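You operate a simulated robot arm through the tools that you are given. There is no shell and no other tool.

The job below is to be done with a simulated robot arm. You get a single attempt, and the scene is never put back.

## Task
Set the oxygen meter to 20.9 % and press Store.
Fine: stand the blue cap on the grey plate beside the sensor; leave the meter on.

Only the result counts: the job must be done as asked and must still hold three seconds after the hand-in. Knocking over, shifting, dropping, spilling or breaking anything else fails it. Lids that push on must go on centred and level and be pressed home; caps that screw on are set level and turned clockwise until they are tight.

## Robot
A 7-joint arm with a two-finger parallel gripper, fixed in place. Base frame: the origin is at the foot of the arm, x ahead of it, y to its left, z up; the work surface is at about z = 870. Units: mm, rad, N and s.
With the tool pointing down near the work surface it reaches from about 240 to 680 mm from the base axis. Its first joint turns from -1.152 to 1.152 rad. Payload 2.4 kg.
Tool frame: the origin (TCP) lies between the finger pads and is the grasp point; the fingertips stand 30 mm ahead of it; z points along the fingers, y is the line along which they close. Largest opening 94 mm; finger width 28, thickness 10; the body of the gripper, 50 by 96 mm, starts 55 mm behind the TCP.
Orientation is told as [roll, pitch, yaw] about the base's x, y, z axes, in that order, counted from this pose: with the fingers straight down and closing along the base's y, the tool's x points along the base's -x, its y along +y and its z along -z.

## Interface
- The arm moves only by the tool play_rows. Its argument "commands" is a list of rows, each an object (a shift or turn left out is 0, a gripper value left out holds the last) with "gripper": the gripper command, from -1 (shut) to 1 (fully open), values between in proportion; "xyz": the shift along the base's x, y, z in mm, a list of three; "turn": the turn, a rotation vector about the base's x, y, z in rad, a list of three. In form: [{"gripper": gripper, "xyz": [x, y, z], "turn": [ax, ay, az]}, ...]. A call has 1 to 20 rows; each row is the pose to reach, as a shift and turn from the pose commanded when the call began. Rows are played at 5 a second. More than 50 mm and 0.15 rad between two rows, or a gripper value outside its range, and nothing of the call is played. A pose out of reach is approached as far as the arm can. The call stops where the force on the tool passes 40 N (or 10 N more than at its start, if that is more) or the arm is blocked; 0.2 s more then pass. Each finger travels about 153 mm/s and halts on what it meets, pressing with about 39 N; the grip force reading is that of the motor and also rises with nothing between the fingers. The clock runs only during rows and for 0.2 s after the last one: add rows that repeat a pose to give the fingers time. It gives the time, the measured TCP pose, the force on the tool (base axes), the opening and the grip force at its end, in the units of the frame above (readings bear some noise), with the torque about the TCP (base axes, N m) and any sound that the robot's microphone picked up.
- Cameras (640 x 400 px; columns grow to the right, rows downward): "scene" is fixed at [42.4, 489.5, 1438.6]; the picture's right is [-0.72, -0.70, 0.00], its down [-0.42, 0.43, -0.80] and it looks along [0.56, -0.58, -0.60] (base axes); focal length 326 px, centre (320, 200). "wrist" rides on the gripper at [76, 14, -102] in the tool frame; the picture's right is [-0.18, 0.98, 0.00], its down [-0.75, -0.14, -0.64] and it looks along [-0.63, -0.12, 0.77] (tool axes); focal length 243 px, centre (320, 200). There is no depth. A picture from a camera that has moved, and an enlarged one, comes with that camera's place and axes in the base frame and with its lens. The place of the scene camera against the robot may be out by one fixed shift of up to 25 mm in any direction.
- grab_frame(camera): a new picture of that camera. No time passes.
- close_up(camera, box): a new picture of the part [left, top, right, bottom] of that camera's present view, enlarged. No time passes.
- finish_job(): hands the job in; it is judged then, once.

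Places have to be worked out from the pictures, the camera data and where the tool is seen. Open the gripper and draw the arm clear of the work before you hand the job in, unless the task says otherwise.

The tools are called after "Call:" by a JSON object that holds its "name" and its "arguments". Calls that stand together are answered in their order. play_rows: Moves the arm, as the interface text tells. Its arguments: {"type":"object","properties":{"commands":{"type":"array","items":{"type":"object","properties":{"gripper":{"type":"number"},"xyz":{"type":"array","items":{"type":"number"}},"turn":{"type":"array","items":{"type":"number"}}}}}},"required":["commands"]} The other tools are called the same way: grab_frame (camera) takes a picture; close_up (camera, box) takes an enlarged picture of a part of a camera's view; finish_job () hands the job in.

At the start:

```text
time: 0.0
tool_pos: [392.0, 239.8, 1246.8]
tcp_rot: [0.0, 0.001, 0.0]
wrist_force: [-0.5, 0.7, 1.1]
torque: [-0.02, 0.01, 0.0]
grip_width: 94.3
finger_force: 0.2
```

scene: 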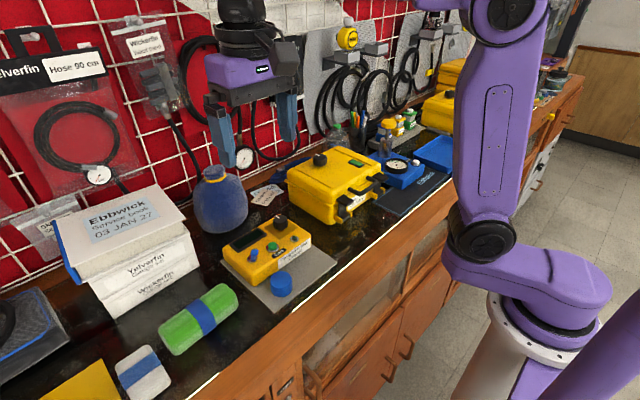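
wrist: 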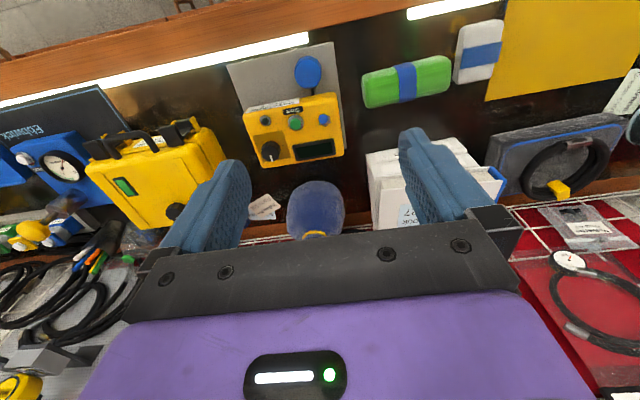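

I start by looking closely at the meter and its surroundings from both cameras.

Call:
{"name": "close_up", "arguments": {"camera": "scene", "box": [200, 190, 360, 320]}}

Call:
{"name": "close_up", "arguments": {"camera": "wrist", "box": [210, 30, 370, 190]}}

```text
3.08 times, centred on (280, 255) of scene
camera zoom: at [42.4, 489.5, 1438.6], right [-0.72, -0.7, 0.0], down [-0.42, 0.43, -0.8], along [0.56, -0.58, -0.6], focal length 1002 px, centre (443, 31)
```

zoom: 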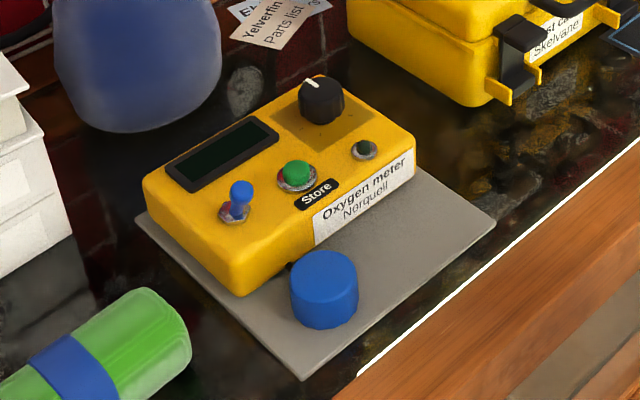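

```text
2.50 times, centred on (290, 110) of wrist
camera zoom: at [315.8, 253.2, 1351.3], right [0.18, 0.98, 0.0], down [0.75, -0.14, 0.64], along [0.63, -0.12, -0.77], focal length 606 px, centre (395, 425)
```

zoom: 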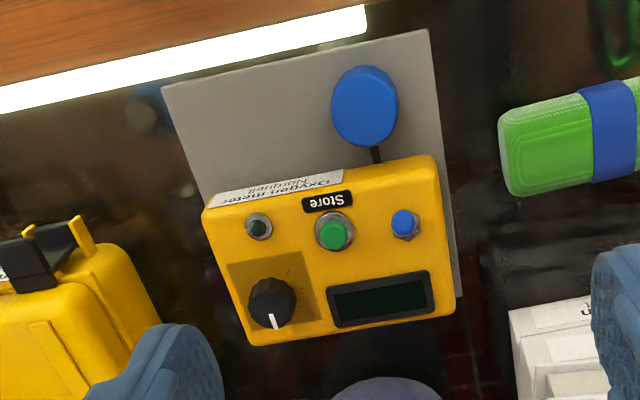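

The meter's display is blank and the blue cap stands over what I take to be the sensor. I place the meter roughly at x 450–530, y 110–240, and move closer for a sharper view.

Call:
{"name": "play_rows", "arguments": {"commands": [{"gripper": 1, "xyz": [-10, -10, -40]}, {"xyz": [-25, -25, -75]}, {"xyz": [-35, -35, -110]}, {"xyz": [-40, -40, -130]}, {"xyz": [-40, -40, -130]}]}}

Call:
{"name": "grab_frame", "arguments": {"camera": "wrist"}}

Call:
{"name": "close_up", "arguments": {"camera": "wrist", "box": [230, 70, 390, 230]}}

```text
time: 1.2
tool_pos: [351.9, 198.9, 1117.4]
tcp_rot: [0.001, 0.001, 0.002]
wrist_force: [0.2, -0.5, -0.7]
torque: [0.01, -0.02, -0.01]
grip_width: 93.8
finger_force: 0.0
```

```text
taken
camera wrist: at [276.2, 213.8, 1221.2], right [0.18, 0.98, 0.0], down [0.75, -0.14, 0.64], along [0.63, -0.12, -0.77], focal length 243 px, centre (320, 200)
```

wrist: 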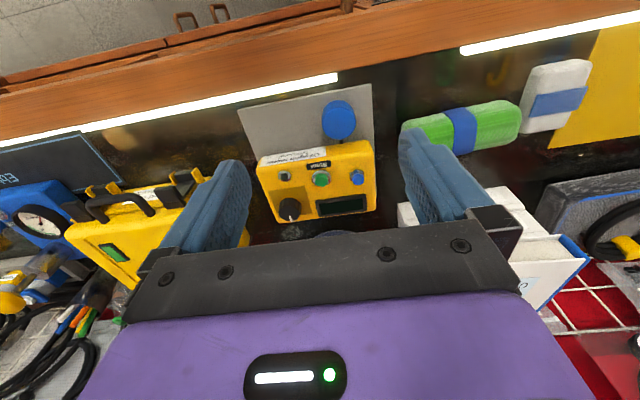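

```text
2.50 times, centred on (310, 150) of wrist
camera zoom: at [276.2, 213.8, 1221.2], right [0.18, 0.98, 0.0], down [0.75, -0.14, 0.64], along [0.63, -0.12, -0.77], focal length 606 px, centre (345, 325)
```

zoom: 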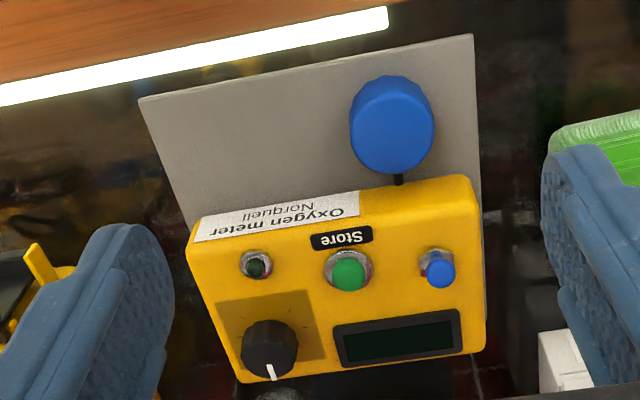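

The two views put the Store button at about (482, 178, 925). I enlarge the switch, the knob and the cap to read their details.

Call:
{"name": "close_up", "arguments": {"camera": "wrist", "box": [305, 155, 385, 220]}}

Call:
{"name": "close_up", "arguments": {"camera": "wrist", "box": [260, 160, 330, 230]}}

Call:
{"name": "close_up", "arguments": {"camera": "wrist", "box": [300, 80, 380, 160]}}

Call:
{"name": "close_up", "arguments": {"camera": "scene", "box": [235, 205, 305, 265]}}

Call:
{"name": "close_up", "arguments": {"camera": "scene", "box": [255, 235, 315, 305]}}

```text
6.15 times, centred on (345, 188) of wrist
camera zoom: at [276.2, 213.8, 1221.2], right [0.18, 0.98, 0.0], down [0.75, -0.14, 0.64], along [0.63, -0.12, -0.77], focal length 1493 px, centre (166, 277)
```

zoom: 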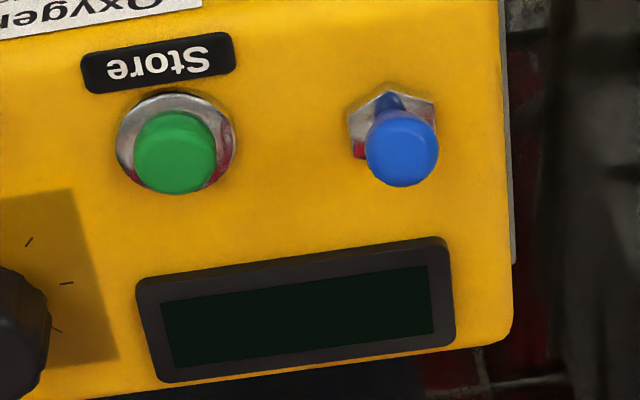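

```text
5.71 times, centred on (295, 195) of wrist
camera zoom: at [276.2, 213.8, 1221.2], right [0.18, 0.98, 0.0], down [0.75, -0.14, 0.64], along [0.63, -0.12, -0.77], focal length 1386 px, centre (463, 229)
```

zoom: 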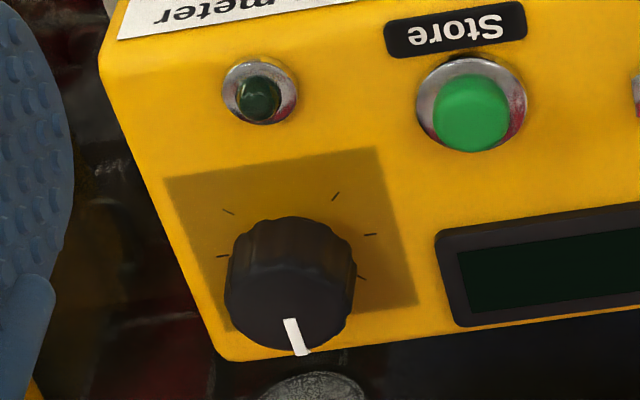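

```text
5.00 times, centred on (340, 120) of wrist
camera zoom: at [276.2, 213.8, 1221.2], right [0.18, 0.98, 0.0], down [0.75, -0.14, 0.64], along [0.63, -0.12, -0.77], focal length 1213 px, centre (220, 600)
```

zoom: 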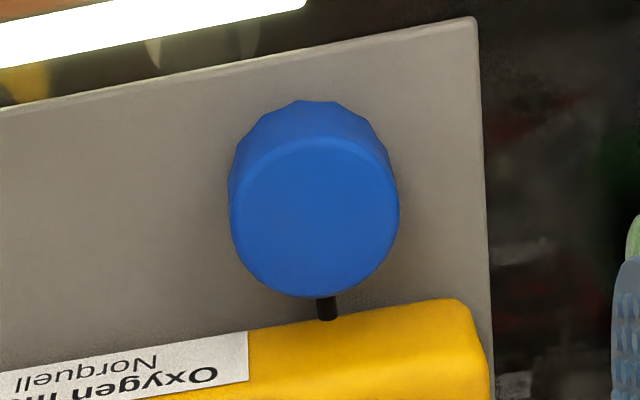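

```text
6.67 times, centred on (270, 235) of scene
camera zoom: at [42.4, 489.5, 1438.6], right [-0.72, -0.7, 0.0], down [-0.42, 0.43, -0.8], along [0.56, -0.58, -0.6], focal length 2171 px, centre (653, -33)
```

zoom: 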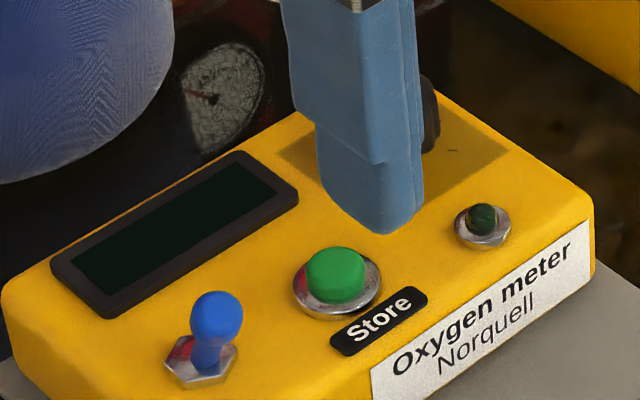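

```text
5.71 times, centred on (285, 270) of scene
camera zoom: at [42.4, 489.5, 1438.6], right [-0.72, -0.7, 0.0], down [-0.42, 0.43, -0.8], along [0.56, -0.58, -0.6], focal length 1861 px, centre (520, -200)
```

zoom: 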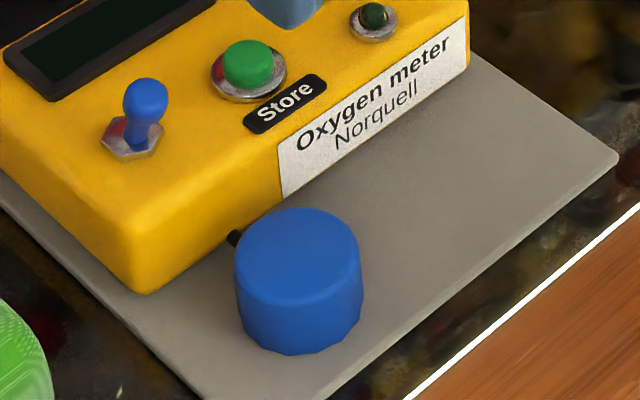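

The lever leans towards the robot, which I take as off, and the display is dark. The cap is about 46 mm wide and 27 mm tall, near (410, 215), with its top at about z 901. I go over it for a check view.

Call:
{"name": "play_rows", "arguments": {"commands": [{"gripper": 1, "xyz": [20, 5, -35]}, {"xyz": [40, 10, -75]}, {"xyz": [58, 16, -115]}, {"xyz": [58, 16, -117]}, {"xyz": [58, 16, -117]}]}}

Call:
{"name": "grab_frame", "arguments": {"camera": "wrist"}}

Call:
{"name": "grab_frame", "arguments": {"camera": "scene"}}

Call:
{"name": "close_up", "arguments": {"camera": "wrist", "box": [240, 0, 440, 130]}}

```text
time: 2.4
tool_pos: [410.2, 214.7, 1000.1]
tcp_rot: [0.001, 0.0, -0.001]
wrist_force: [0.3, 1.1, 0.4]
torque: [0.02, 0.04, 0.0]
grip_width: 94.0
finger_force: 0.0
```

```text
taken
camera wrist: at [334.4, 229.2, 1103.8], right [0.18, 0.98, 0.0], down [0.75, -0.14, 0.64], along [0.63, -0.12, -0.77], focal length 243 px, centre (320, 200)
```

wrist: 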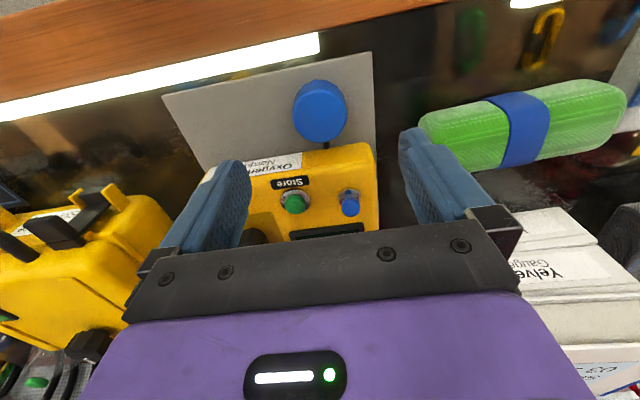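

```text
taken
```

scene: 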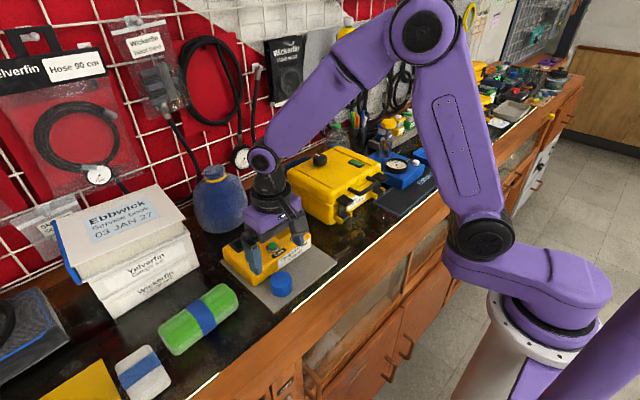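

```text
3.08 times, centred on (340, 65) of wrist
camera zoom: at [334.4, 229.2, 1103.8], right [0.18, 0.98, 0.0], down [0.75, -0.14, 0.64], along [0.63, -0.12, -0.77], focal length 746 px, centre (258, 615)
```

zoom: 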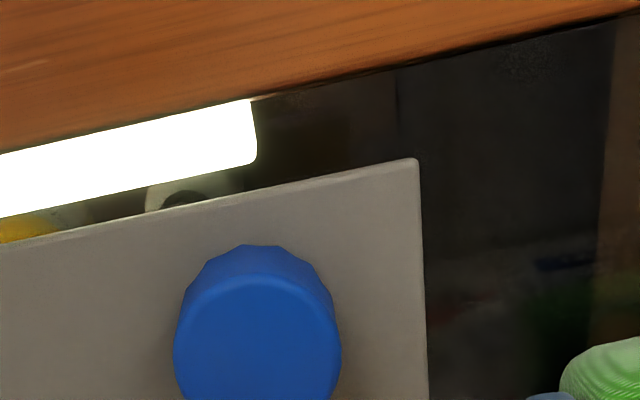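

The cap's top centre works out again at (410.4, 215), and the tool is already above it. I go down around it and close.

Call:
{"name": "play_rows", "arguments": {"commands": [{"gripper": 0.6, "xyz": [0, 0, -25]}, {"xyz": [0, 0, -50]}, {"xyz": [0, 0, -70]}, {"xyz": [0, 0, -82]}, {"xyz": [0, 0, -91]}, {"xyz": [0, 0, -91]}, {"gripper": -1, "xyz": [0, 0, -91]}, {"gripper": -1, "xyz": [0, 0, -91]}, {"gripper": -1, "xyz": [0, 0, -91]}]}}

Call:
{"name": "grab_frame", "arguments": {"camera": "wrist"}}

Call:
{"name": "close_up", "arguments": {"camera": "scene", "box": [220, 220, 330, 310]}}

```text
time: 4.4
tool_pos: [409.1, 215.2, 909.0]
tcp_rot: [-0.001, 0.0, 0.0]
wrist_force: [-0.5, 0.3, 0.0]
torque: [0.03, 0.02, 0.0]
grip_width: 44.5
finger_force: 39.1
```

```text
taken
camera wrist: at [334.2, 229.3, 1013.0], right [0.18, 0.98, 0.0], down [0.75, -0.14, 0.64], along [0.63, -0.12, -0.77], focal length 243 px, centre (320, 200)
```

wrist: 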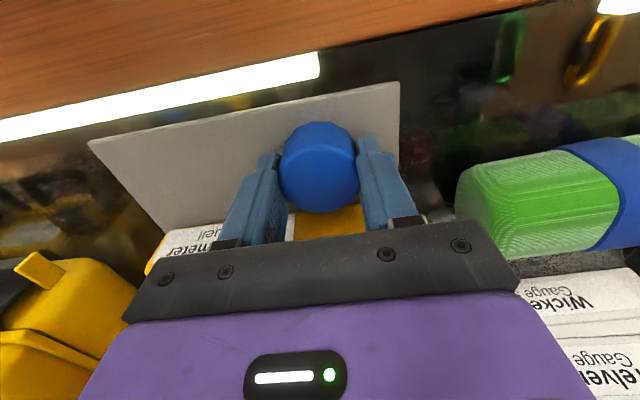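

```text
4.44 times, centred on (275, 265) of scene
camera zoom: at [42.4, 489.5, 1438.6], right [-0.72, -0.7, 0.0], down [-0.42, 0.43, -0.8], along [0.56, -0.58, -0.6], focal length 1447 px, centre (520, -89)
```

zoom: 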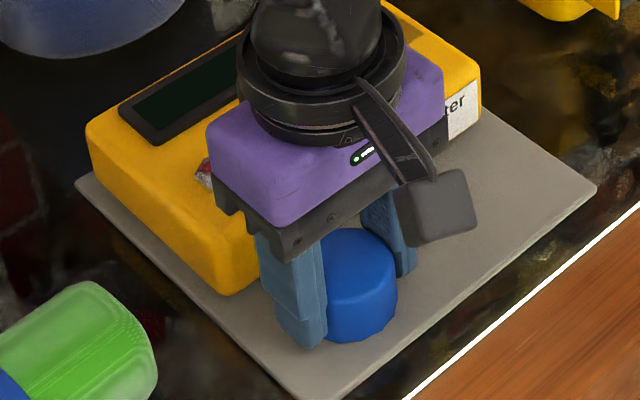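

The cap is held at 44.5 mm opening. I lift a little at first to feel whether it comes off freely or is threaded.

Call:
{"name": "play_rows", "arguments": {"commands": [{"gripper": -1, "xyz": [0, 0, 1]}, {"gripper": -1, "xyz": [0, 0, 2]}, {"gripper": -1, "xyz": [0, 0, 3]}, {"gripper": -1, "xyz": [0, 0, 3]}]}}

```text
time: 5.4
tool_pos: [409.2, 214.4, 912.7]
tcp_rot: [0.0, -0.001, 0.0]
wrist_force: [0.0, 0.2, -0.7]
torque: [-0.01, -0.01, -0.05]
grip_width: 44.7
finger_force: 38.8
```

There is nearly no load after 3 mm, so it seems loose. I check the picture.

Call:
{"name": "close_up", "arguments": {"camera": "scene", "box": [260, 250, 320, 310]}}

Call:
{"name": "close_up", "arguments": {"camera": "wrist", "box": [240, 80, 400, 240]}}

```text
6.67 times, centred on (290, 280) of scene
camera zoom: at [42.4, 489.5, 1438.6], right [-0.72, -0.7, 0.0], down [-0.42, 0.43, -0.8], along [0.56, -0.58, -0.6], focal length 2171 px, centre (520, -333)
```

zoom: 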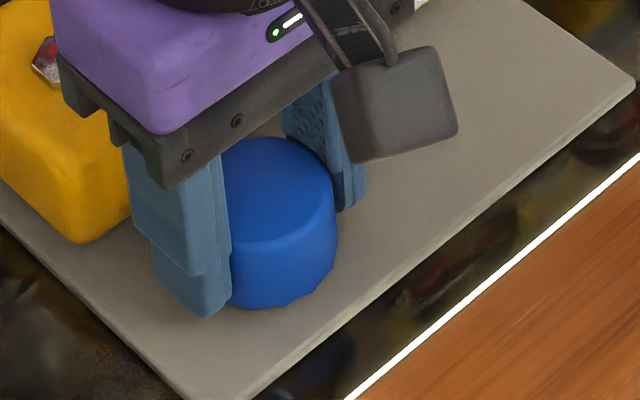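

```text
2.50 times, centred on (320, 160) of wrist
camera zoom: at [333.6, 229.3, 1016.1], right [0.18, 0.98, 0.0], down [0.75, -0.14, 0.64], along [0.63, -0.12, -0.77], focal length 606 px, centre (320, 300)
```

zoom: 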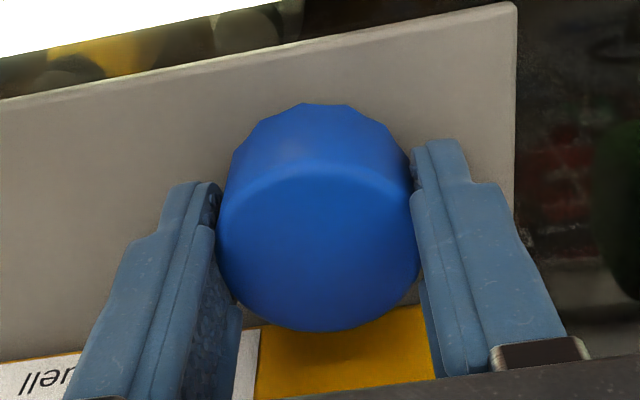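

The cap rises with the fingers. I lift it clear and look at the sensor.

Call:
{"name": "play_rows", "arguments": {"commands": [{"gripper": -1, "xyz": [0, 0, 10]}, {"xyz": [0, 0, 25]}, {"xyz": [0, 0, 45]}, {"xyz": [0, 0, 60]}, {"xyz": [0, -20, 60]}, {"xyz": [0, -50, 60]}, {"xyz": [-2, -85, 60]}, {"xyz": [-2, -85, 60]}]}}

Call:
{"name": "grab_frame", "arguments": {"camera": "wrist"}}

Call:
{"name": "close_up", "arguments": {"camera": "scene", "box": [220, 220, 350, 310]}}

```text
time: 7.2
tool_pos: [408.1, 129.4, 972.5]
tcp_rot: [-0.001, 0.0, -0.001]
wrist_force: [-0.3, -0.6, -0.5]
torque: [0.0, 0.02, 0.0]
grip_width: 42.7
finger_force: 39.1
```

```text
taken
camera wrist: at [331.6, 143.6, 1075.6], right [0.18, 0.98, 0.0], down [0.75, -0.14, 0.64], along [0.63, -0.12, -0.77], focal length 243 px, centre (320, 200)
```

wrist: 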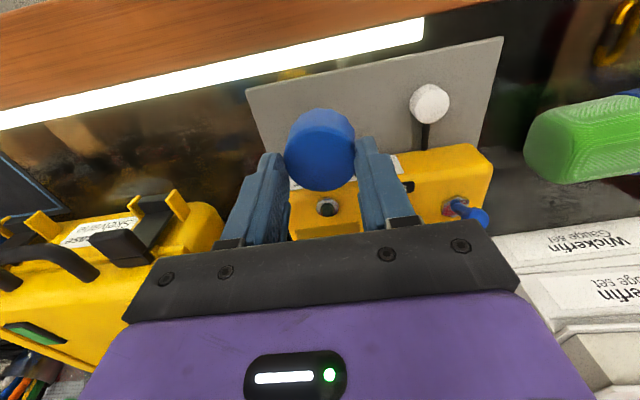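

```text
4.44 times, centred on (285, 265) of scene
camera zoom: at [42.4, 489.5, 1438.6], right [-0.72, -0.7, 0.0], down [-0.42, 0.43, -0.8], along [0.56, -0.58, -0.6], focal length 1447 px, centre (476, -89)
```

zoom: 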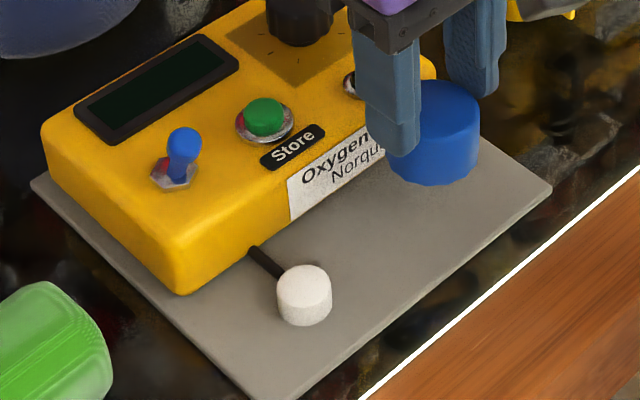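

The sensor, a small white cylinder, is uncovered. I lower the cap onto the free part of the plate at about (408, 129), back to the same height it stood at before.

Call:
{"name": "play_rows", "arguments": {"commands": [{"gripper": -1, "xyz": [-2, 0, -20]}, {"xyz": [-2, 0, -40]}, {"xyz": [-2, 0, -52]}, {"xyz": [-2, 0, -58]}, {"xyz": [-2, 0, -61]}, {"xyz": [-2, 0, -62.5]}, {"xyz": [-2, 0, -62.5]}]}}

Call:
{"name": "close_up", "arguments": {"camera": "scene", "box": [260, 220, 350, 290]}}

Call:
{"name": "close_up", "arguments": {"camera": "wrist", "box": [220, 60, 420, 220]}}

```text
time: 8.0
tool_pos: [407.2, 131.2, 927.6]
tcp_rot: [0.001, -0.005, 0.001]
wrist_force: [-7.8, -0.2, 19.4]
torque: [0.04, 0.25, 0.03]
grip_width: 43.7
finger_force: 39.1
stopped in row 3: the force on the tool passed its limit at 83 N (the readings are from after the stop); the commanded pose is now the measured one
```

```text
5.71 times, centred on (305, 255) of scene
camera zoom: at [41.9, 489.4, 1438.6], right [-0.72, -0.7, 0.0], down [-0.42, 0.43, -0.8], along [0.56, -0.58, -0.6], focal length 1861 px, centre (406, -114)
```

zoom: 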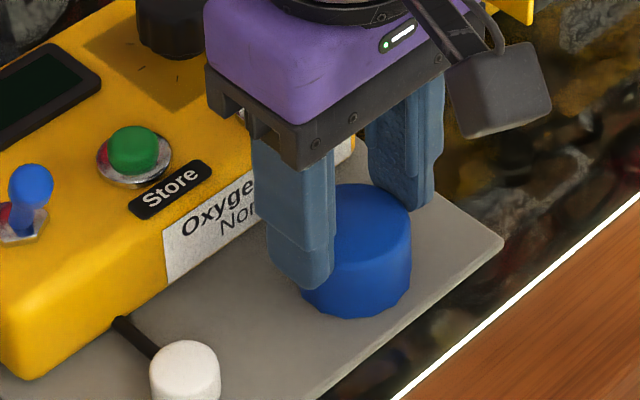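

```text
2.50 times, centred on (320, 140) of wrist
camera zoom: at [329.9, 145.1, 1031.0], right [0.18, 0.98, 0.0], down [0.75, -0.14, 0.64], along [0.63, -0.12, -0.77], focal length 606 px, centre (320, 350)
```

zoom: 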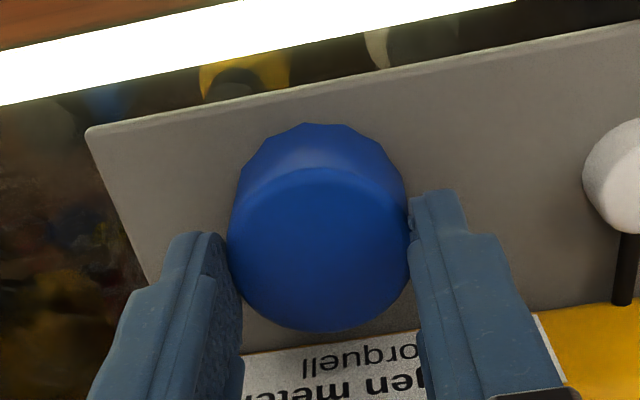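

The cap had slipped about 19 mm down in the grip during the lift, so it touched the plate earlier than I expected. Its top now works out at about z 900, so it stands on the plate at about (406, 131). I ease off the pressure and release.

Call:
{"name": "play_rows", "arguments": {"commands": [{"gripper": -1, "xyz": [0, 0, 0.5]}, {"gripper": -0.05, "xyz": [0, 0, 0.5]}, {"gripper": 0.1, "xyz": [0, 0, 0.5]}, {"gripper": 0.2, "xyz": [0, 0, 0.5]}, {"gripper": 0.2, "xyz": [0, 0, 10]}, {"gripper": 0.2, "xyz": [0, 0, 40]}, {"gripper": 0.2, "xyz": [0, 0, 70]}, {"gripper": 0.2, "xyz": [0, 0, 100]}, {"gripper": 0.2, "xyz": [0, 0, 100]}]}}

Call:
{"name": "grab_frame", "arguments": {"camera": "wrist"}}

Call:
{"name": "close_up", "arguments": {"camera": "scene", "box": [220, 190, 350, 310]}}

```text
time: 10.0
tool_pos: [407.4, 131.8, 1026.1]
tcp_rot: [0.003, -0.004, 0.002]
wrist_force: [0.8, 0.3, 0.1]
torque: [0.0, 0.02, 0.02]
grip_width: 56.5
finger_force: 0.0
```

```text
taken
camera wrist: at [330.9, 144.9, 1130.1], right [0.18, 0.98, 0.0], down [0.75, -0.14, 0.64], along [0.63, -0.12, -0.76], focal length 243 px, centre (320, 200)
```

wrist: 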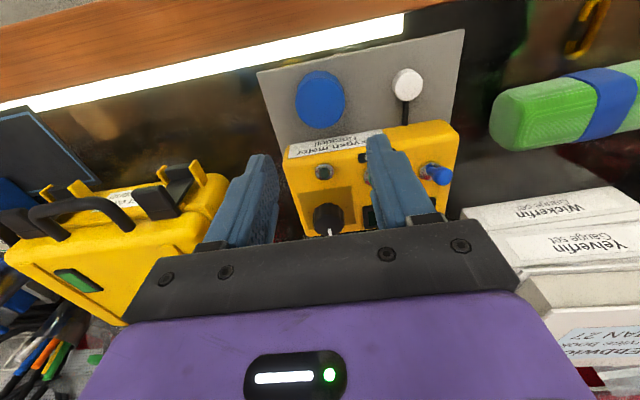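

```text
3.33 times, centred on (285, 250) of scene
camera zoom: at [42.4, 489.5, 1438.6], right [-0.72, -0.7, 0.0], down [-0.42, 0.43, -0.8], along [0.56, -0.58, -0.6], focal length 1086 px, centre (437, 33)
```

zoom: 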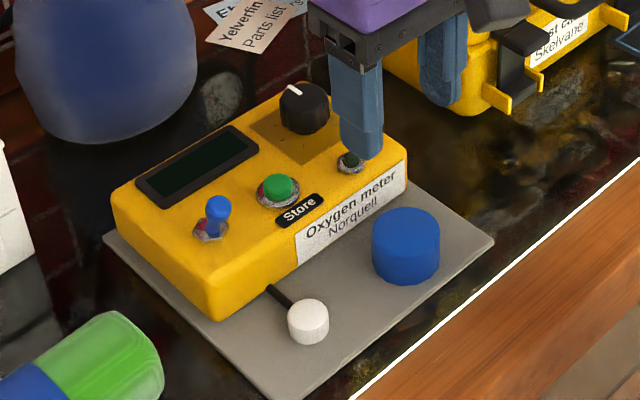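

The cap stands upright on the plate. Now I take a close look at the switch from here.

Call:
{"name": "close_up", "arguments": {"camera": "wrist", "box": [400, 150, 460, 200]}}

Call:
{"name": "close_up", "arguments": {"camera": "scene", "box": [230, 230, 290, 280]}}

Call:
{"name": "close_up", "arguments": {"camera": "wrist", "box": [290, 160, 370, 240]}}

```text
8.00 times, centred on (430, 175) of wrist
camera zoom: at [330.9, 144.9, 1130.1], right [0.18, 0.98, 0.0], down [0.75, -0.14, 0.64], along [0.63, -0.12, -0.76], focal length 1941 px, centre (-560, 400)
```

zoom: 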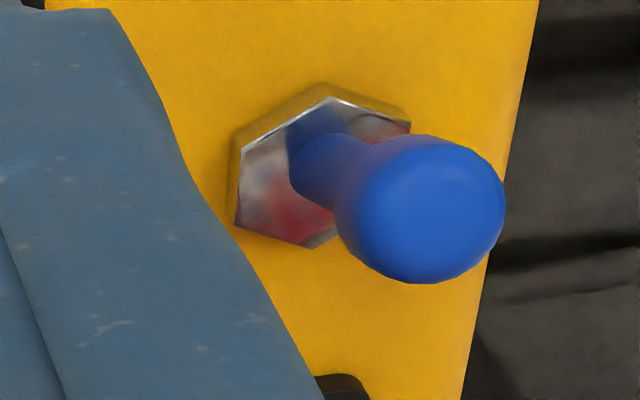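

```text
8.00 times, centred on (260, 255) of scene
camera zoom: at [42.4, 489.5, 1438.6], right [-0.72, -0.7, 0.0], down [-0.42, 0.43, -0.8], along [0.56, -0.58, -0.6], focal length 2605 px, centre (800, -240)
```

zoom: 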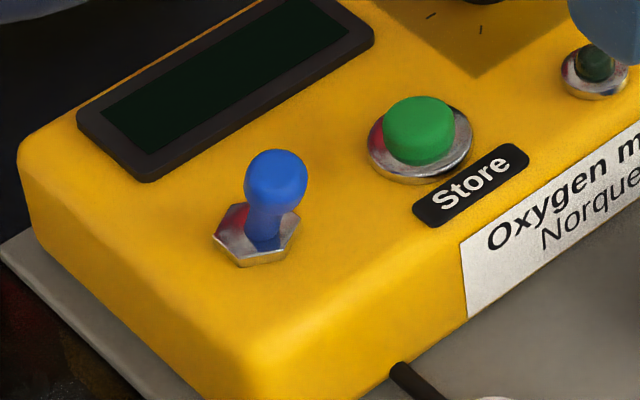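

```text
5.00 times, centred on (330, 200) of wrist
camera zoom: at [330.9, 144.9, 1130.1], right [0.18, 0.98, 0.0], down [0.75, -0.14, 0.64], along [0.63, -0.12, -0.76], focal length 1213 px, centre (270, 200)
```

zoom: 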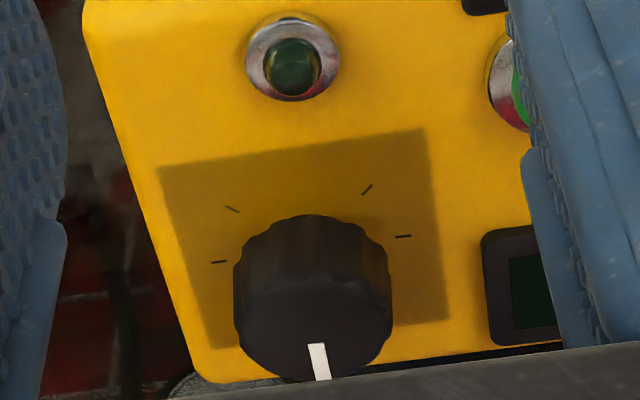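

From three views the switch nut is at about (483, 230, 927) and the lever end at about (470, 230, 954). The lever leans towards the robot, so I will push it away (+x) with closed fingers.

Call:
{"name": "play_rows", "arguments": {"commands": [{"gripper": -0.5, "xyz": [5, 40, 0], "turn": [-0.003, 0.004, -0.002]}, {"gripper": -1, "xyz": [15, 80, 0], "turn": [-0.003, 0.004, -0.002]}, {"xyz": [25, 98, -10], "turn": [-0.003, 0.004, -0.002]}, {"xyz": [28, 98, -35], "turn": [-0.003, 0.004, -0.002]}, {"xyz": [28, 98, -53], "turn": [-0.003, 0.004, -0.002]}, {"xyz": [28, 98, -53], "turn": [-0.003, 0.004, -0.002]}]}}

Call:
{"name": "close_up", "arguments": {"camera": "scene", "box": [220, 200, 320, 290]}}

Call:
{"name": "grab_frame", "arguments": {"camera": "wrist"}}

```text
time: 11.4
tool_pos: [434.8, 229.3, 973.9]
tcp_rot: [-0.001, 0.0, -0.002]
wrist_force: [0.5, -0.5, -0.1]
torque: [0.01, 0.02, 0.01]
grip_width: 0.3
finger_force: 32.9
```

```text
4.44 times, centred on (270, 245) of scene
camera zoom: at [42.4, 489.5, 1438.6], right [-0.72, -0.7, 0.0], down [-0.42, 0.43, -0.8], along [0.56, -0.58, -0.6], focal length 1447 px, centre (542, 0)
```

zoom: 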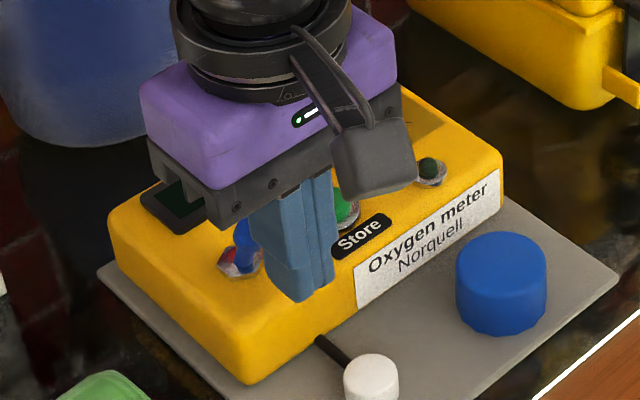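

```text
taken
camera wrist: at [359.2, 243.6, 1077.4], right [0.19, 0.98, 0.0], down [0.75, -0.14, 0.64], along [0.63, -0.12, -0.77], focal length 243 px, centre (320, 200)
```

wrist: 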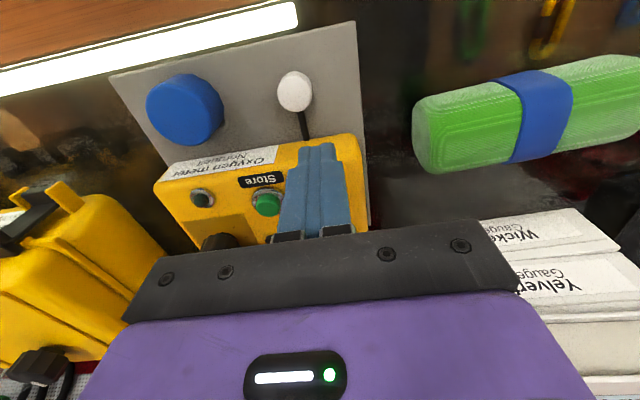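

The fingers are just in front of the lever and aligned with it. I push in +x in small steps.

Call:
{"name": "play_rows", "arguments": {"commands": [{"gripper": -1, "xyz": [6, 0, 0]}, {"xyz": [12, 0, 0]}, {"xyz": [18, 0, 0]}, {"xyz": [22, 0, 0]}, {"xyz": [26, 0, 0]}, {"xyz": [30, 0, 0]}, {"xyz": [34, 0, 0]}, {"xyz": [37, 0, 0]}, {"xyz": [37, 0, 0]}]}}

Call:
{"name": "close_up", "arguments": {"camera": "scene", "box": [220, 200, 320, 290]}}

```text
time: 13.4
tool_pos: [472.0, 229.0, 973.7]
tcp_rot: [-0.002, -0.001, -0.002]
wrist_force: [0.6, 0.4, -0.4]
torque: [-0.02, 0.01, 0.02]
grip_width: 0.2
finger_force: 32.7
```

```text
4.44 times, centred on (270, 245) of scene
camera zoom: at [42.4, 489.5, 1438.6], right [-0.72, -0.7, 0.0], down [-0.42, 0.43, -0.8], along [0.56, -0.58, -0.6], focal length 1447 px, centre (542, 0)
```

zoom: 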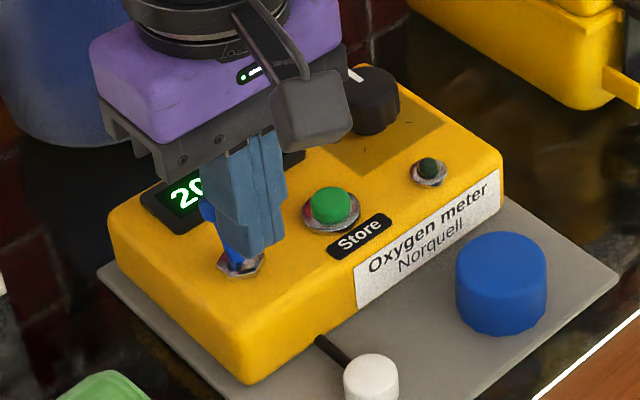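

The display lit up. I draw back towards the robot, rise, and read it.

Call:
{"name": "play_rows", "arguments": {"commands": [{"gripper": -1, "xyz": [-20, 0, 0]}, {"xyz": [-40, 0, 5]}, {"xyz": [-45, -10, 45]}, {"xyz": [-40, -40, 85]}, {"gripper": 0, "xyz": [-30, -80, 100]}, {"gripper": 0.3, "xyz": [-20, -110, 100]}, {"gripper": 0.3, "xyz": [-20, -110, 100]}]}}

Call:
{"name": "close_up", "arguments": {"camera": "scene", "box": [220, 190, 320, 280]}}

Call:
{"name": "grab_frame", "arguments": {"camera": "wrist"}}

```text
refused: row 4 steps farther than a row can; nothing moved
```

```text
4.44 times, centred on (270, 235) of scene
camera zoom: at [42.4, 489.5, 1438.6], right [-0.72, -0.7, 0.0], down [-0.42, 0.43, -0.8], along [0.56, -0.58, -0.6], focal length 1447 px, centre (542, 44)
```

zoom: 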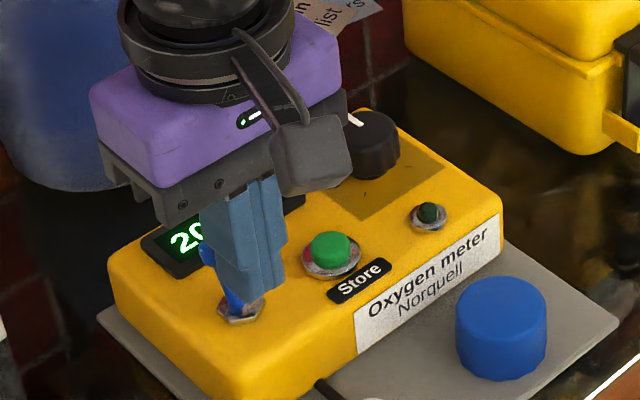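

```text
taken
camera wrist: at [396.2, 243.1, 1077.6], right [0.19, 0.98, 0.0], down [0.75, -0.14, 0.64], along [0.63, -0.12, -0.77], focal length 243 px, centre (320, 200)
```

wrist: 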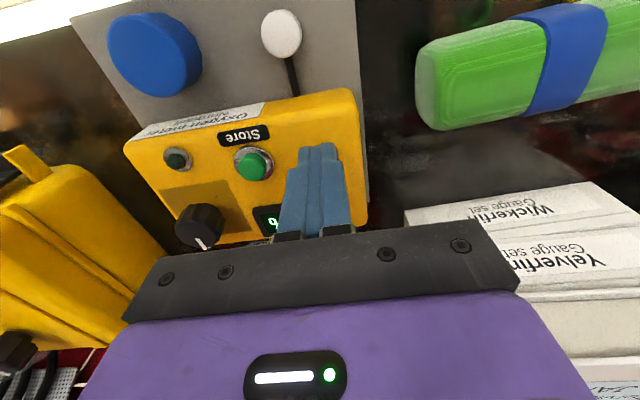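

One row was too long a step, so I send the same withdrawal in smaller steps.

Call:
{"name": "play_rows", "arguments": {"commands": [{"gripper": -1, "xyz": [-20, 0, 0]}, {"xyz": [-40, 0, 5]}, {"xyz": [-45, -5, 45]}, {"xyz": [-42, -25, 80]}, {"gripper": 0, "xyz": [-35, -60, 100]}, {"gripper": 0.3, "xyz": [-25, -100, 105]}, {"gripper": 0.3, "xyz": [-20, -110, 105]}, {"gripper": 0.3, "xyz": [-20, -110, 105]}]}}

Call:
{"name": "close_up", "arguments": {"camera": "scene", "box": [220, 190, 320, 280]}}

Call:
{"name": "grab_frame", "arguments": {"camera": "wrist"}}

```text
time: 15.2
tool_pos: [450.9, 119.6, 1079.0]
tcp_rot: [-0.002, 0.0, -0.002]
wrist_force: [0.2, 0.2, 1.0]
torque: [0.0, 0.01, 0.02]
grip_width: 61.1
finger_force: 0.1
```

```text
4.44 times, centred on (270, 235) of scene
camera zoom: at [42.4, 489.5, 1438.6], right [-0.72, -0.7, 0.0], down [-0.42, 0.43, -0.8], along [0.56, -0.58, -0.6], focal length 1447 px, centre (542, 44)
```

zoom: 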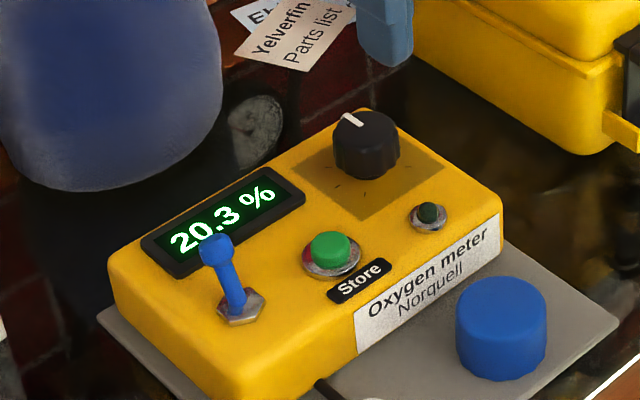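

```text
taken
camera wrist: at [375.7, 133.2, 1183.4], right [0.19, 0.98, 0.0], down [0.75, -0.14, 0.64], along [0.63, -0.12, -0.77], focal length 243 px, centre (320, 200)
```

wrist: 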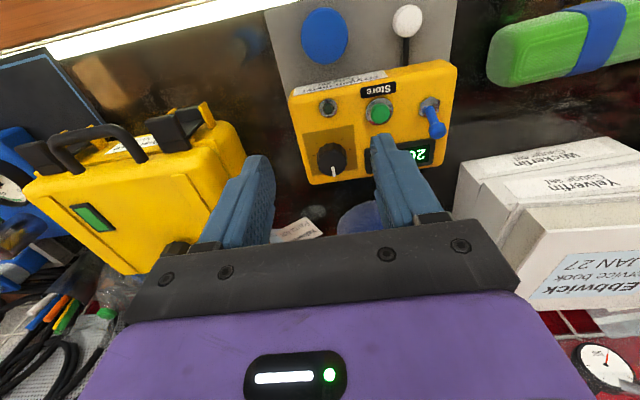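

The display reads 20.3 %. Next I measure the knob from this view, and I check that the reading is steady.

Call:
{"name": "close_up", "arguments": {"camera": "wrist", "box": [300, 130, 370, 190]}}

Call:
{"name": "close_up", "arguments": {"camera": "wrist", "box": [280, 50, 470, 200]}}

Call:
{"name": "close_up", "arguments": {"camera": "scene", "box": [280, 205, 320, 245]}}

```text
6.67 times, centred on (335, 160) of wrist
camera zoom: at [375.7, 133.2, 1183.4], right [0.19, 0.98, 0.0], down [0.75, -0.14, 0.64], along [0.63, -0.12, -0.77], focal length 1618 px, centre (220, 467)
```

zoom: 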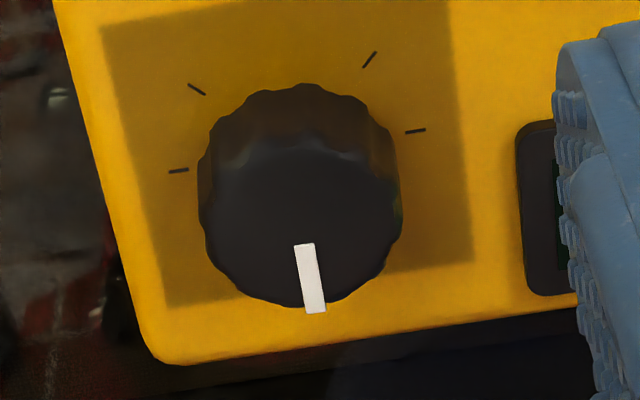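

```text
2.67 times, centred on (375, 125) of wrist
camera zoom: at [375.7, 133.2, 1183.4], right [0.19, 0.98, 0.0], down [0.75, -0.14, 0.64], along [0.63, -0.12, -0.77], focal length 647 px, centre (173, 400)
```

zoom: 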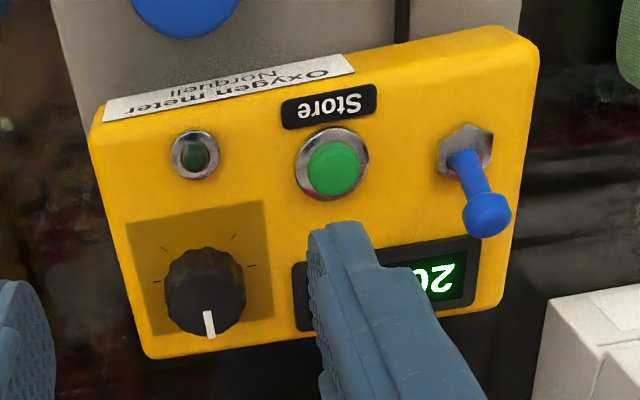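

```text
10.00 times, centred on (300, 225) of scene
camera zoom: at [42.4, 489.5, 1438.6], right [-0.72, -0.7, 0.0], down [-0.42, 0.43, -0.8], along [0.56, -0.58, -0.6], focal length 3256 px, centre (520, -50)
```

zoom: 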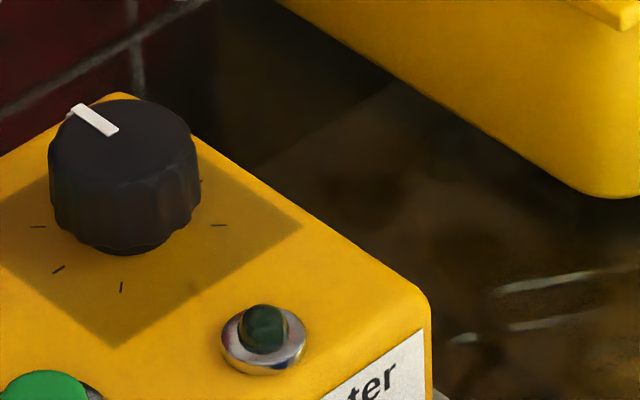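

The knob's top centre works out at (521, 120, 945), about 34 mm across. I move above it with the fingers part open and check before going down.

Call:
{"name": "play_rows", "arguments": {"commands": [{"gripper": 0.2, "xyz": [30, 0, -20], "turn": [0.001, 0, 0.001]}, {"gripper": 0.2, "xyz": [60, 0, -50], "turn": [0.002, 0, 0.002]}, {"gripper": 0.2, "xyz": [70, 0, -79], "turn": [0.002, 0, 0.002]}, {"gripper": 0.2, "xyz": [70, 0, -79], "turn": [0.002, 0, 0.002]}]}}

Call:
{"name": "close_up", "arguments": {"camera": "wrist", "box": [220, 40, 420, 240]}}

Call:
{"name": "close_up", "arguments": {"camera": "scene", "box": [220, 180, 340, 280]}}

```text
time: 16.2
tool_pos: [522.1, 119.0, 999.0]
tcp_rot: [0.001, 0.0, 0.001]
wrist_force: [-0.1, 0.0, 0.4]
torque: [-0.02, -0.05, 0.0]
grip_width: 56.3
finger_force: 0.0
```

```text
2.00 times, centred on (320, 140) of wrist
camera zoom: at [446.3, 133.1, 1103.5], right [0.18, 0.98, 0.0], down [0.75, -0.14, 0.64], along [0.63, -0.12, -0.77], focal length 485 px, centre (320, 320)
```

zoom: 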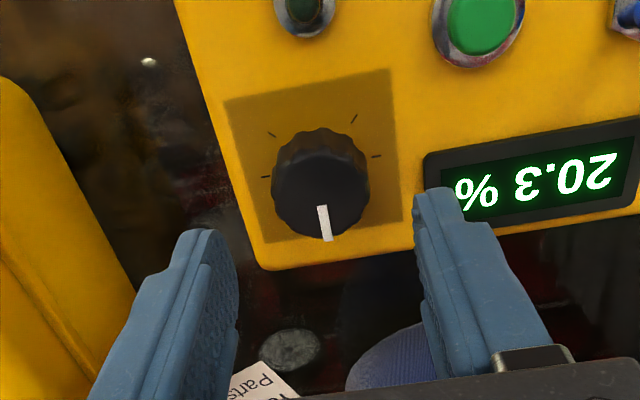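

```text
4.00 times, centred on (280, 230) of scene
camera zoom: at [42.4, 489.5, 1438.6], right [-0.72, -0.7, 0.0], down [-0.42, 0.43, -0.8], along [0.56, -0.58, -0.6], focal length 1303 px, centre (480, 80)
```

zoom: 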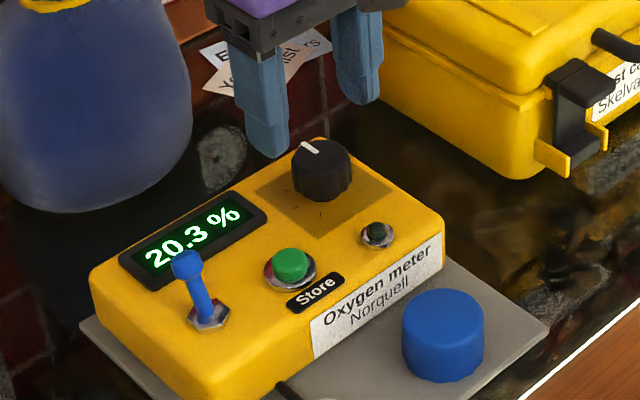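

The knob's centre reads (521.8, 119.3) here, so the tool is right above it, and the pointer is at 12 o'clock. I go down to fingertip z about 931 and grip the knob.

Call:
{"name": "play_rows", "arguments": {"commands": [{"gripper": 0.2, "xyz": [0, 0.4, -15]}, {"xyz": [0, 0.4, -28]}, {"xyz": [0, 0.4, -37]}, {"xyz": [0, 0.4, -37]}, {"gripper": -0.15, "xyz": [0, 0.4, -37]}, {"gripper": -0.25, "xyz": [0, 0.4, -37]}, {"gripper": -0.6, "xyz": [0, 0.4, -37]}, {"gripper": -0.6, "xyz": [0, 0.4, -37]}]}}

Call:
{"name": "close_up", "arguments": {"camera": "wrist", "box": [220, 40, 420, 240]}}

Call:
{"name": "close_up", "arguments": {"camera": "scene", "box": [220, 180, 340, 280]}}

```text
time: 18.0
tool_pos: [523.1, 119.8, 963.6]
tcp_rot: [-0.001, 0.0, 0.001]
wrist_force: [-0.1, 5.5, -3.5]
torque: [-0.24, -0.16, -0.02]
grip_width: 35.8
finger_force: 44.9
```

```text
2.00 times, centred on (320, 140) of wrist
camera zoom: at [446.2, 133.7, 1066.9], right [0.18, 0.98, 0.0], down [0.75, -0.14, 0.64], along [0.63, -0.12, -0.77], focal length 485 px, centre (320, 320)
```

zoom: 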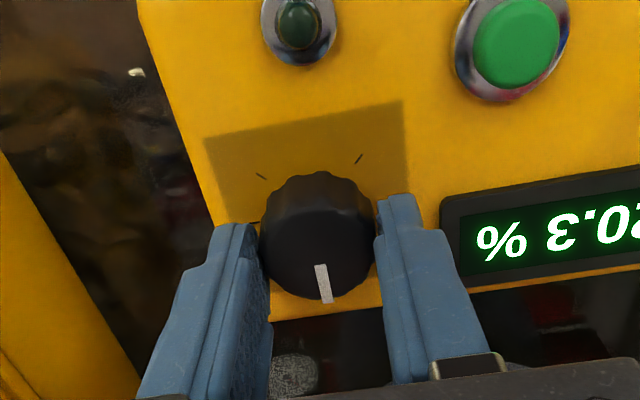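

```text
4.00 times, centred on (280, 230) of scene
camera zoom: at [42.4, 489.7, 1438.5], right [-0.72, -0.7, 0.0], down [-0.42, 0.43, -0.8], along [0.56, -0.58, -0.6], focal length 1303 px, centre (480, 80)
```

zoom: 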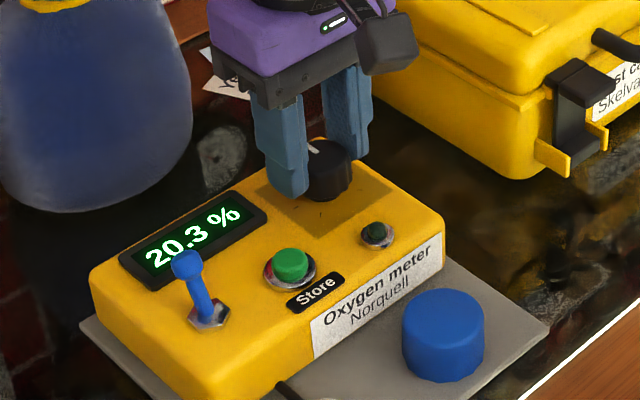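

The knob is held and the display is readable from both cameras. I turn it clockwise a little, about 0.1 rad, to see how the reading responds.

Call:
{"name": "play_rows", "arguments": {"commands": [{"gripper": -0.6, "turn": [0, 0, -0.05]}, {"turn": [0, 0, -0.1]}, {"turn": [0, 0, -0.1]}]}}

Call:
{"name": "close_up", "arguments": {"camera": "scene", "box": [220, 180, 340, 280]}}

Call:
{"name": "close_up", "arguments": {"camera": "wrist", "box": [220, 40, 420, 240]}}

```text
time: 18.8
tool_pos: [522.1, 119.8, 962.4]
tcp_rot: [0.0, -0.001, -0.099]
wrist_force: [2.7, 5.1, 1.1]
torque: [-0.1, 0.64, 0.01]
grip_width: 35.5
finger_force: 44.8
```

```text
4.00 times, centred on (280, 230) of scene
camera zoom: at [42.5, 489.6, 1438.5], right [-0.72, -0.7, 0.0], down [-0.42, 0.43, -0.8], along [0.56, -0.58, -0.6], focal length 1303 px, centre (480, 80)
```

zoom: 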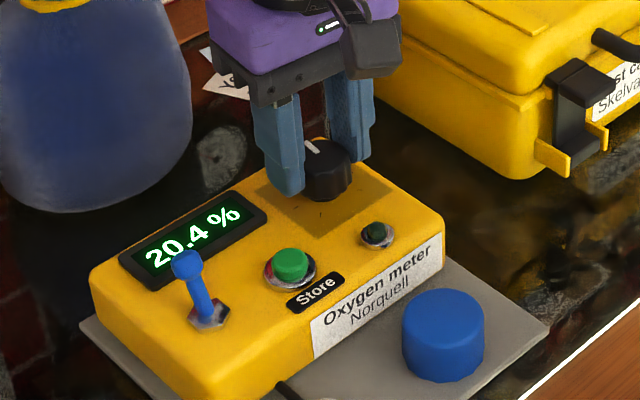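

```text
2.00 times, centred on (320, 140) of wrist
camera zoom: at [448.0, 141.1, 1066.9], right [0.28, 0.96, 0.0], down [0.74, -0.22, 0.64], along [0.62, -0.18, -0.77], focal length 485 px, centre (320, 320)
```

zoom: 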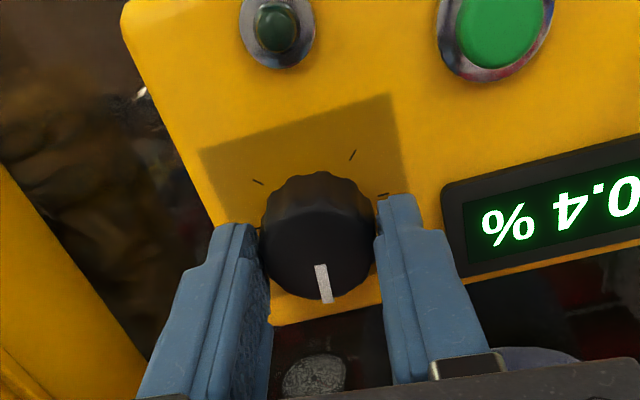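

Clockwise raises the reading: it now shows 20.4 after 0.1 rad. I turn another 0.2 rad.

Call:
{"name": "play_rows", "arguments": {"commands": [{"gripper": -0.6, "turn": [0, 0, -0.07]}, {"turn": [0, 0, -0.14]}, {"turn": [0, 0, -0.2]}, {"turn": [0, 0, -0.2]}]}}

Call:
{"name": "close_up", "arguments": {"camera": "scene", "box": [220, 180, 340, 280]}}

```text
time: 19.8
tool_pos: [521.4, 120.0, 962.7]
tcp_rot: [0.0, -0.001, -0.3]
wrist_force: [-0.9, 1.7, -0.4]
torque: [-0.55, -0.48, -0.02]
grip_width: 35.8
finger_force: 44.9
```

```text
4.00 times, centred on (280, 230) of scene
camera zoom: at [42.4, 489.6, 1438.5], right [-0.72, -0.7, 0.0], down [-0.42, 0.43, -0.8], along [0.56, -0.58, -0.6], focal length 1303 px, centre (480, 80)
```

zoom: 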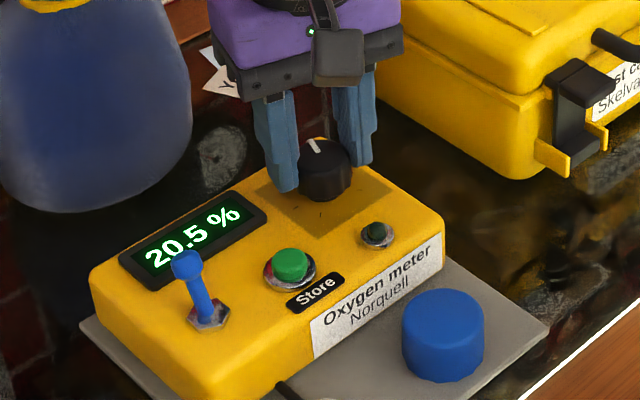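

The reading is 20.5 at 0.3 rad, so the slope is roughly 0.07 per 0.1 rad. I turn another 0.4 rad.

Call:
{"name": "play_rows", "arguments": {"commands": [{"gripper": -0.6, "turn": [0, 0, -0.08]}, {"turn": [0, 0, -0.16]}, {"turn": [0, 0, -0.24]}, {"turn": [0, 0, -0.32]}, {"turn": [0, 0, -0.4]}, {"turn": [0, 0, -0.4]}]}}

Call:
{"name": "close_up", "arguments": {"camera": "scene", "box": [220, 180, 340, 280]}}

```text
time: 21.2
tool_pos: [522.1, 118.0, 964.1]
tcp_rot: [0.0, 0.0, -0.703]
wrist_force: [-3.8, -10.7, 7.8]
torque: [0.16, 0.08, 0.03]
grip_width: 35.6
finger_force: 44.3
```

```text
4.00 times, centred on (280, 230) of scene
camera zoom: at [42.2, 489.2, 1438.7], right [-0.72, -0.7, 0.0], down [-0.42, 0.43, -0.8], along [0.56, -0.58, -0.6], focal length 1303 px, centre (480, 80)
```

zoom: 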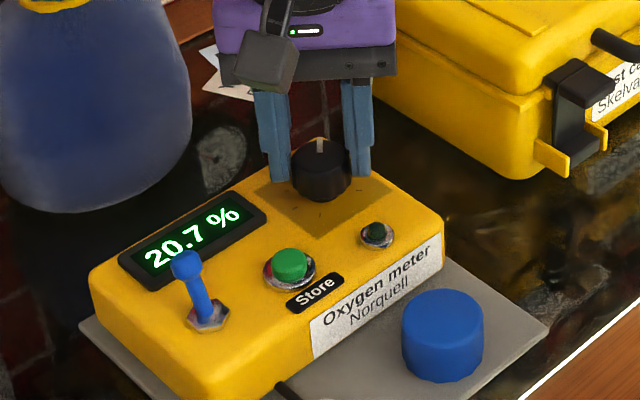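

The reading is 20.7 at 0.7 rad. A small side force has built up, so I ease the tool 1 mm in −y and turn about 0.3 rad more.

Call:
{"name": "play_rows", "arguments": {"commands": [{"gripper": -0.6, "xyz": [0, -0.8, 0], "turn": [0, 0, -0.08]}, {"xyz": [0, -0.8, 0], "turn": [0, 0, -0.16]}, {"xyz": [0, -0.8, 0], "turn": [0, 0, -0.24]}, {"xyz": [0, -0.8, 0], "turn": [0, 0, -0.3]}, {"xyz": [0, -0.8, 0], "turn": [0, 0, -0.3]}]}}

Call:
{"name": "close_up", "arguments": {"camera": "scene", "box": [220, 180, 340, 280]}}

```text
time: 22.4
tool_pos: [520.8, 118.5, 963.9]
tcp_rot: [0.0, 0.001, -1.001]
wrist_force: [-12.1, -13.2, 15.5]
torque: [-0.44, -0.01, -0.02]
grip_width: 35.7
finger_force: 45.3
```

```text
4.00 times, centred on (280, 230) of scene
camera zoom: at [41.8, 489.1, 1438.7], right [-0.72, -0.7, 0.0], down [-0.41, 0.43, -0.8], along [0.56, -0.58, -0.6], focal length 1303 px, centre (480, 80)
```

zoom: 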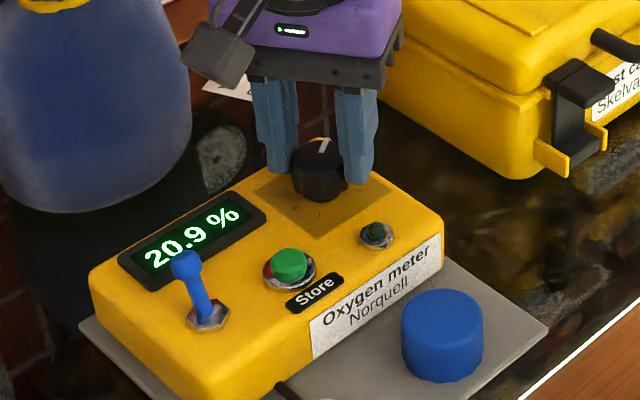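

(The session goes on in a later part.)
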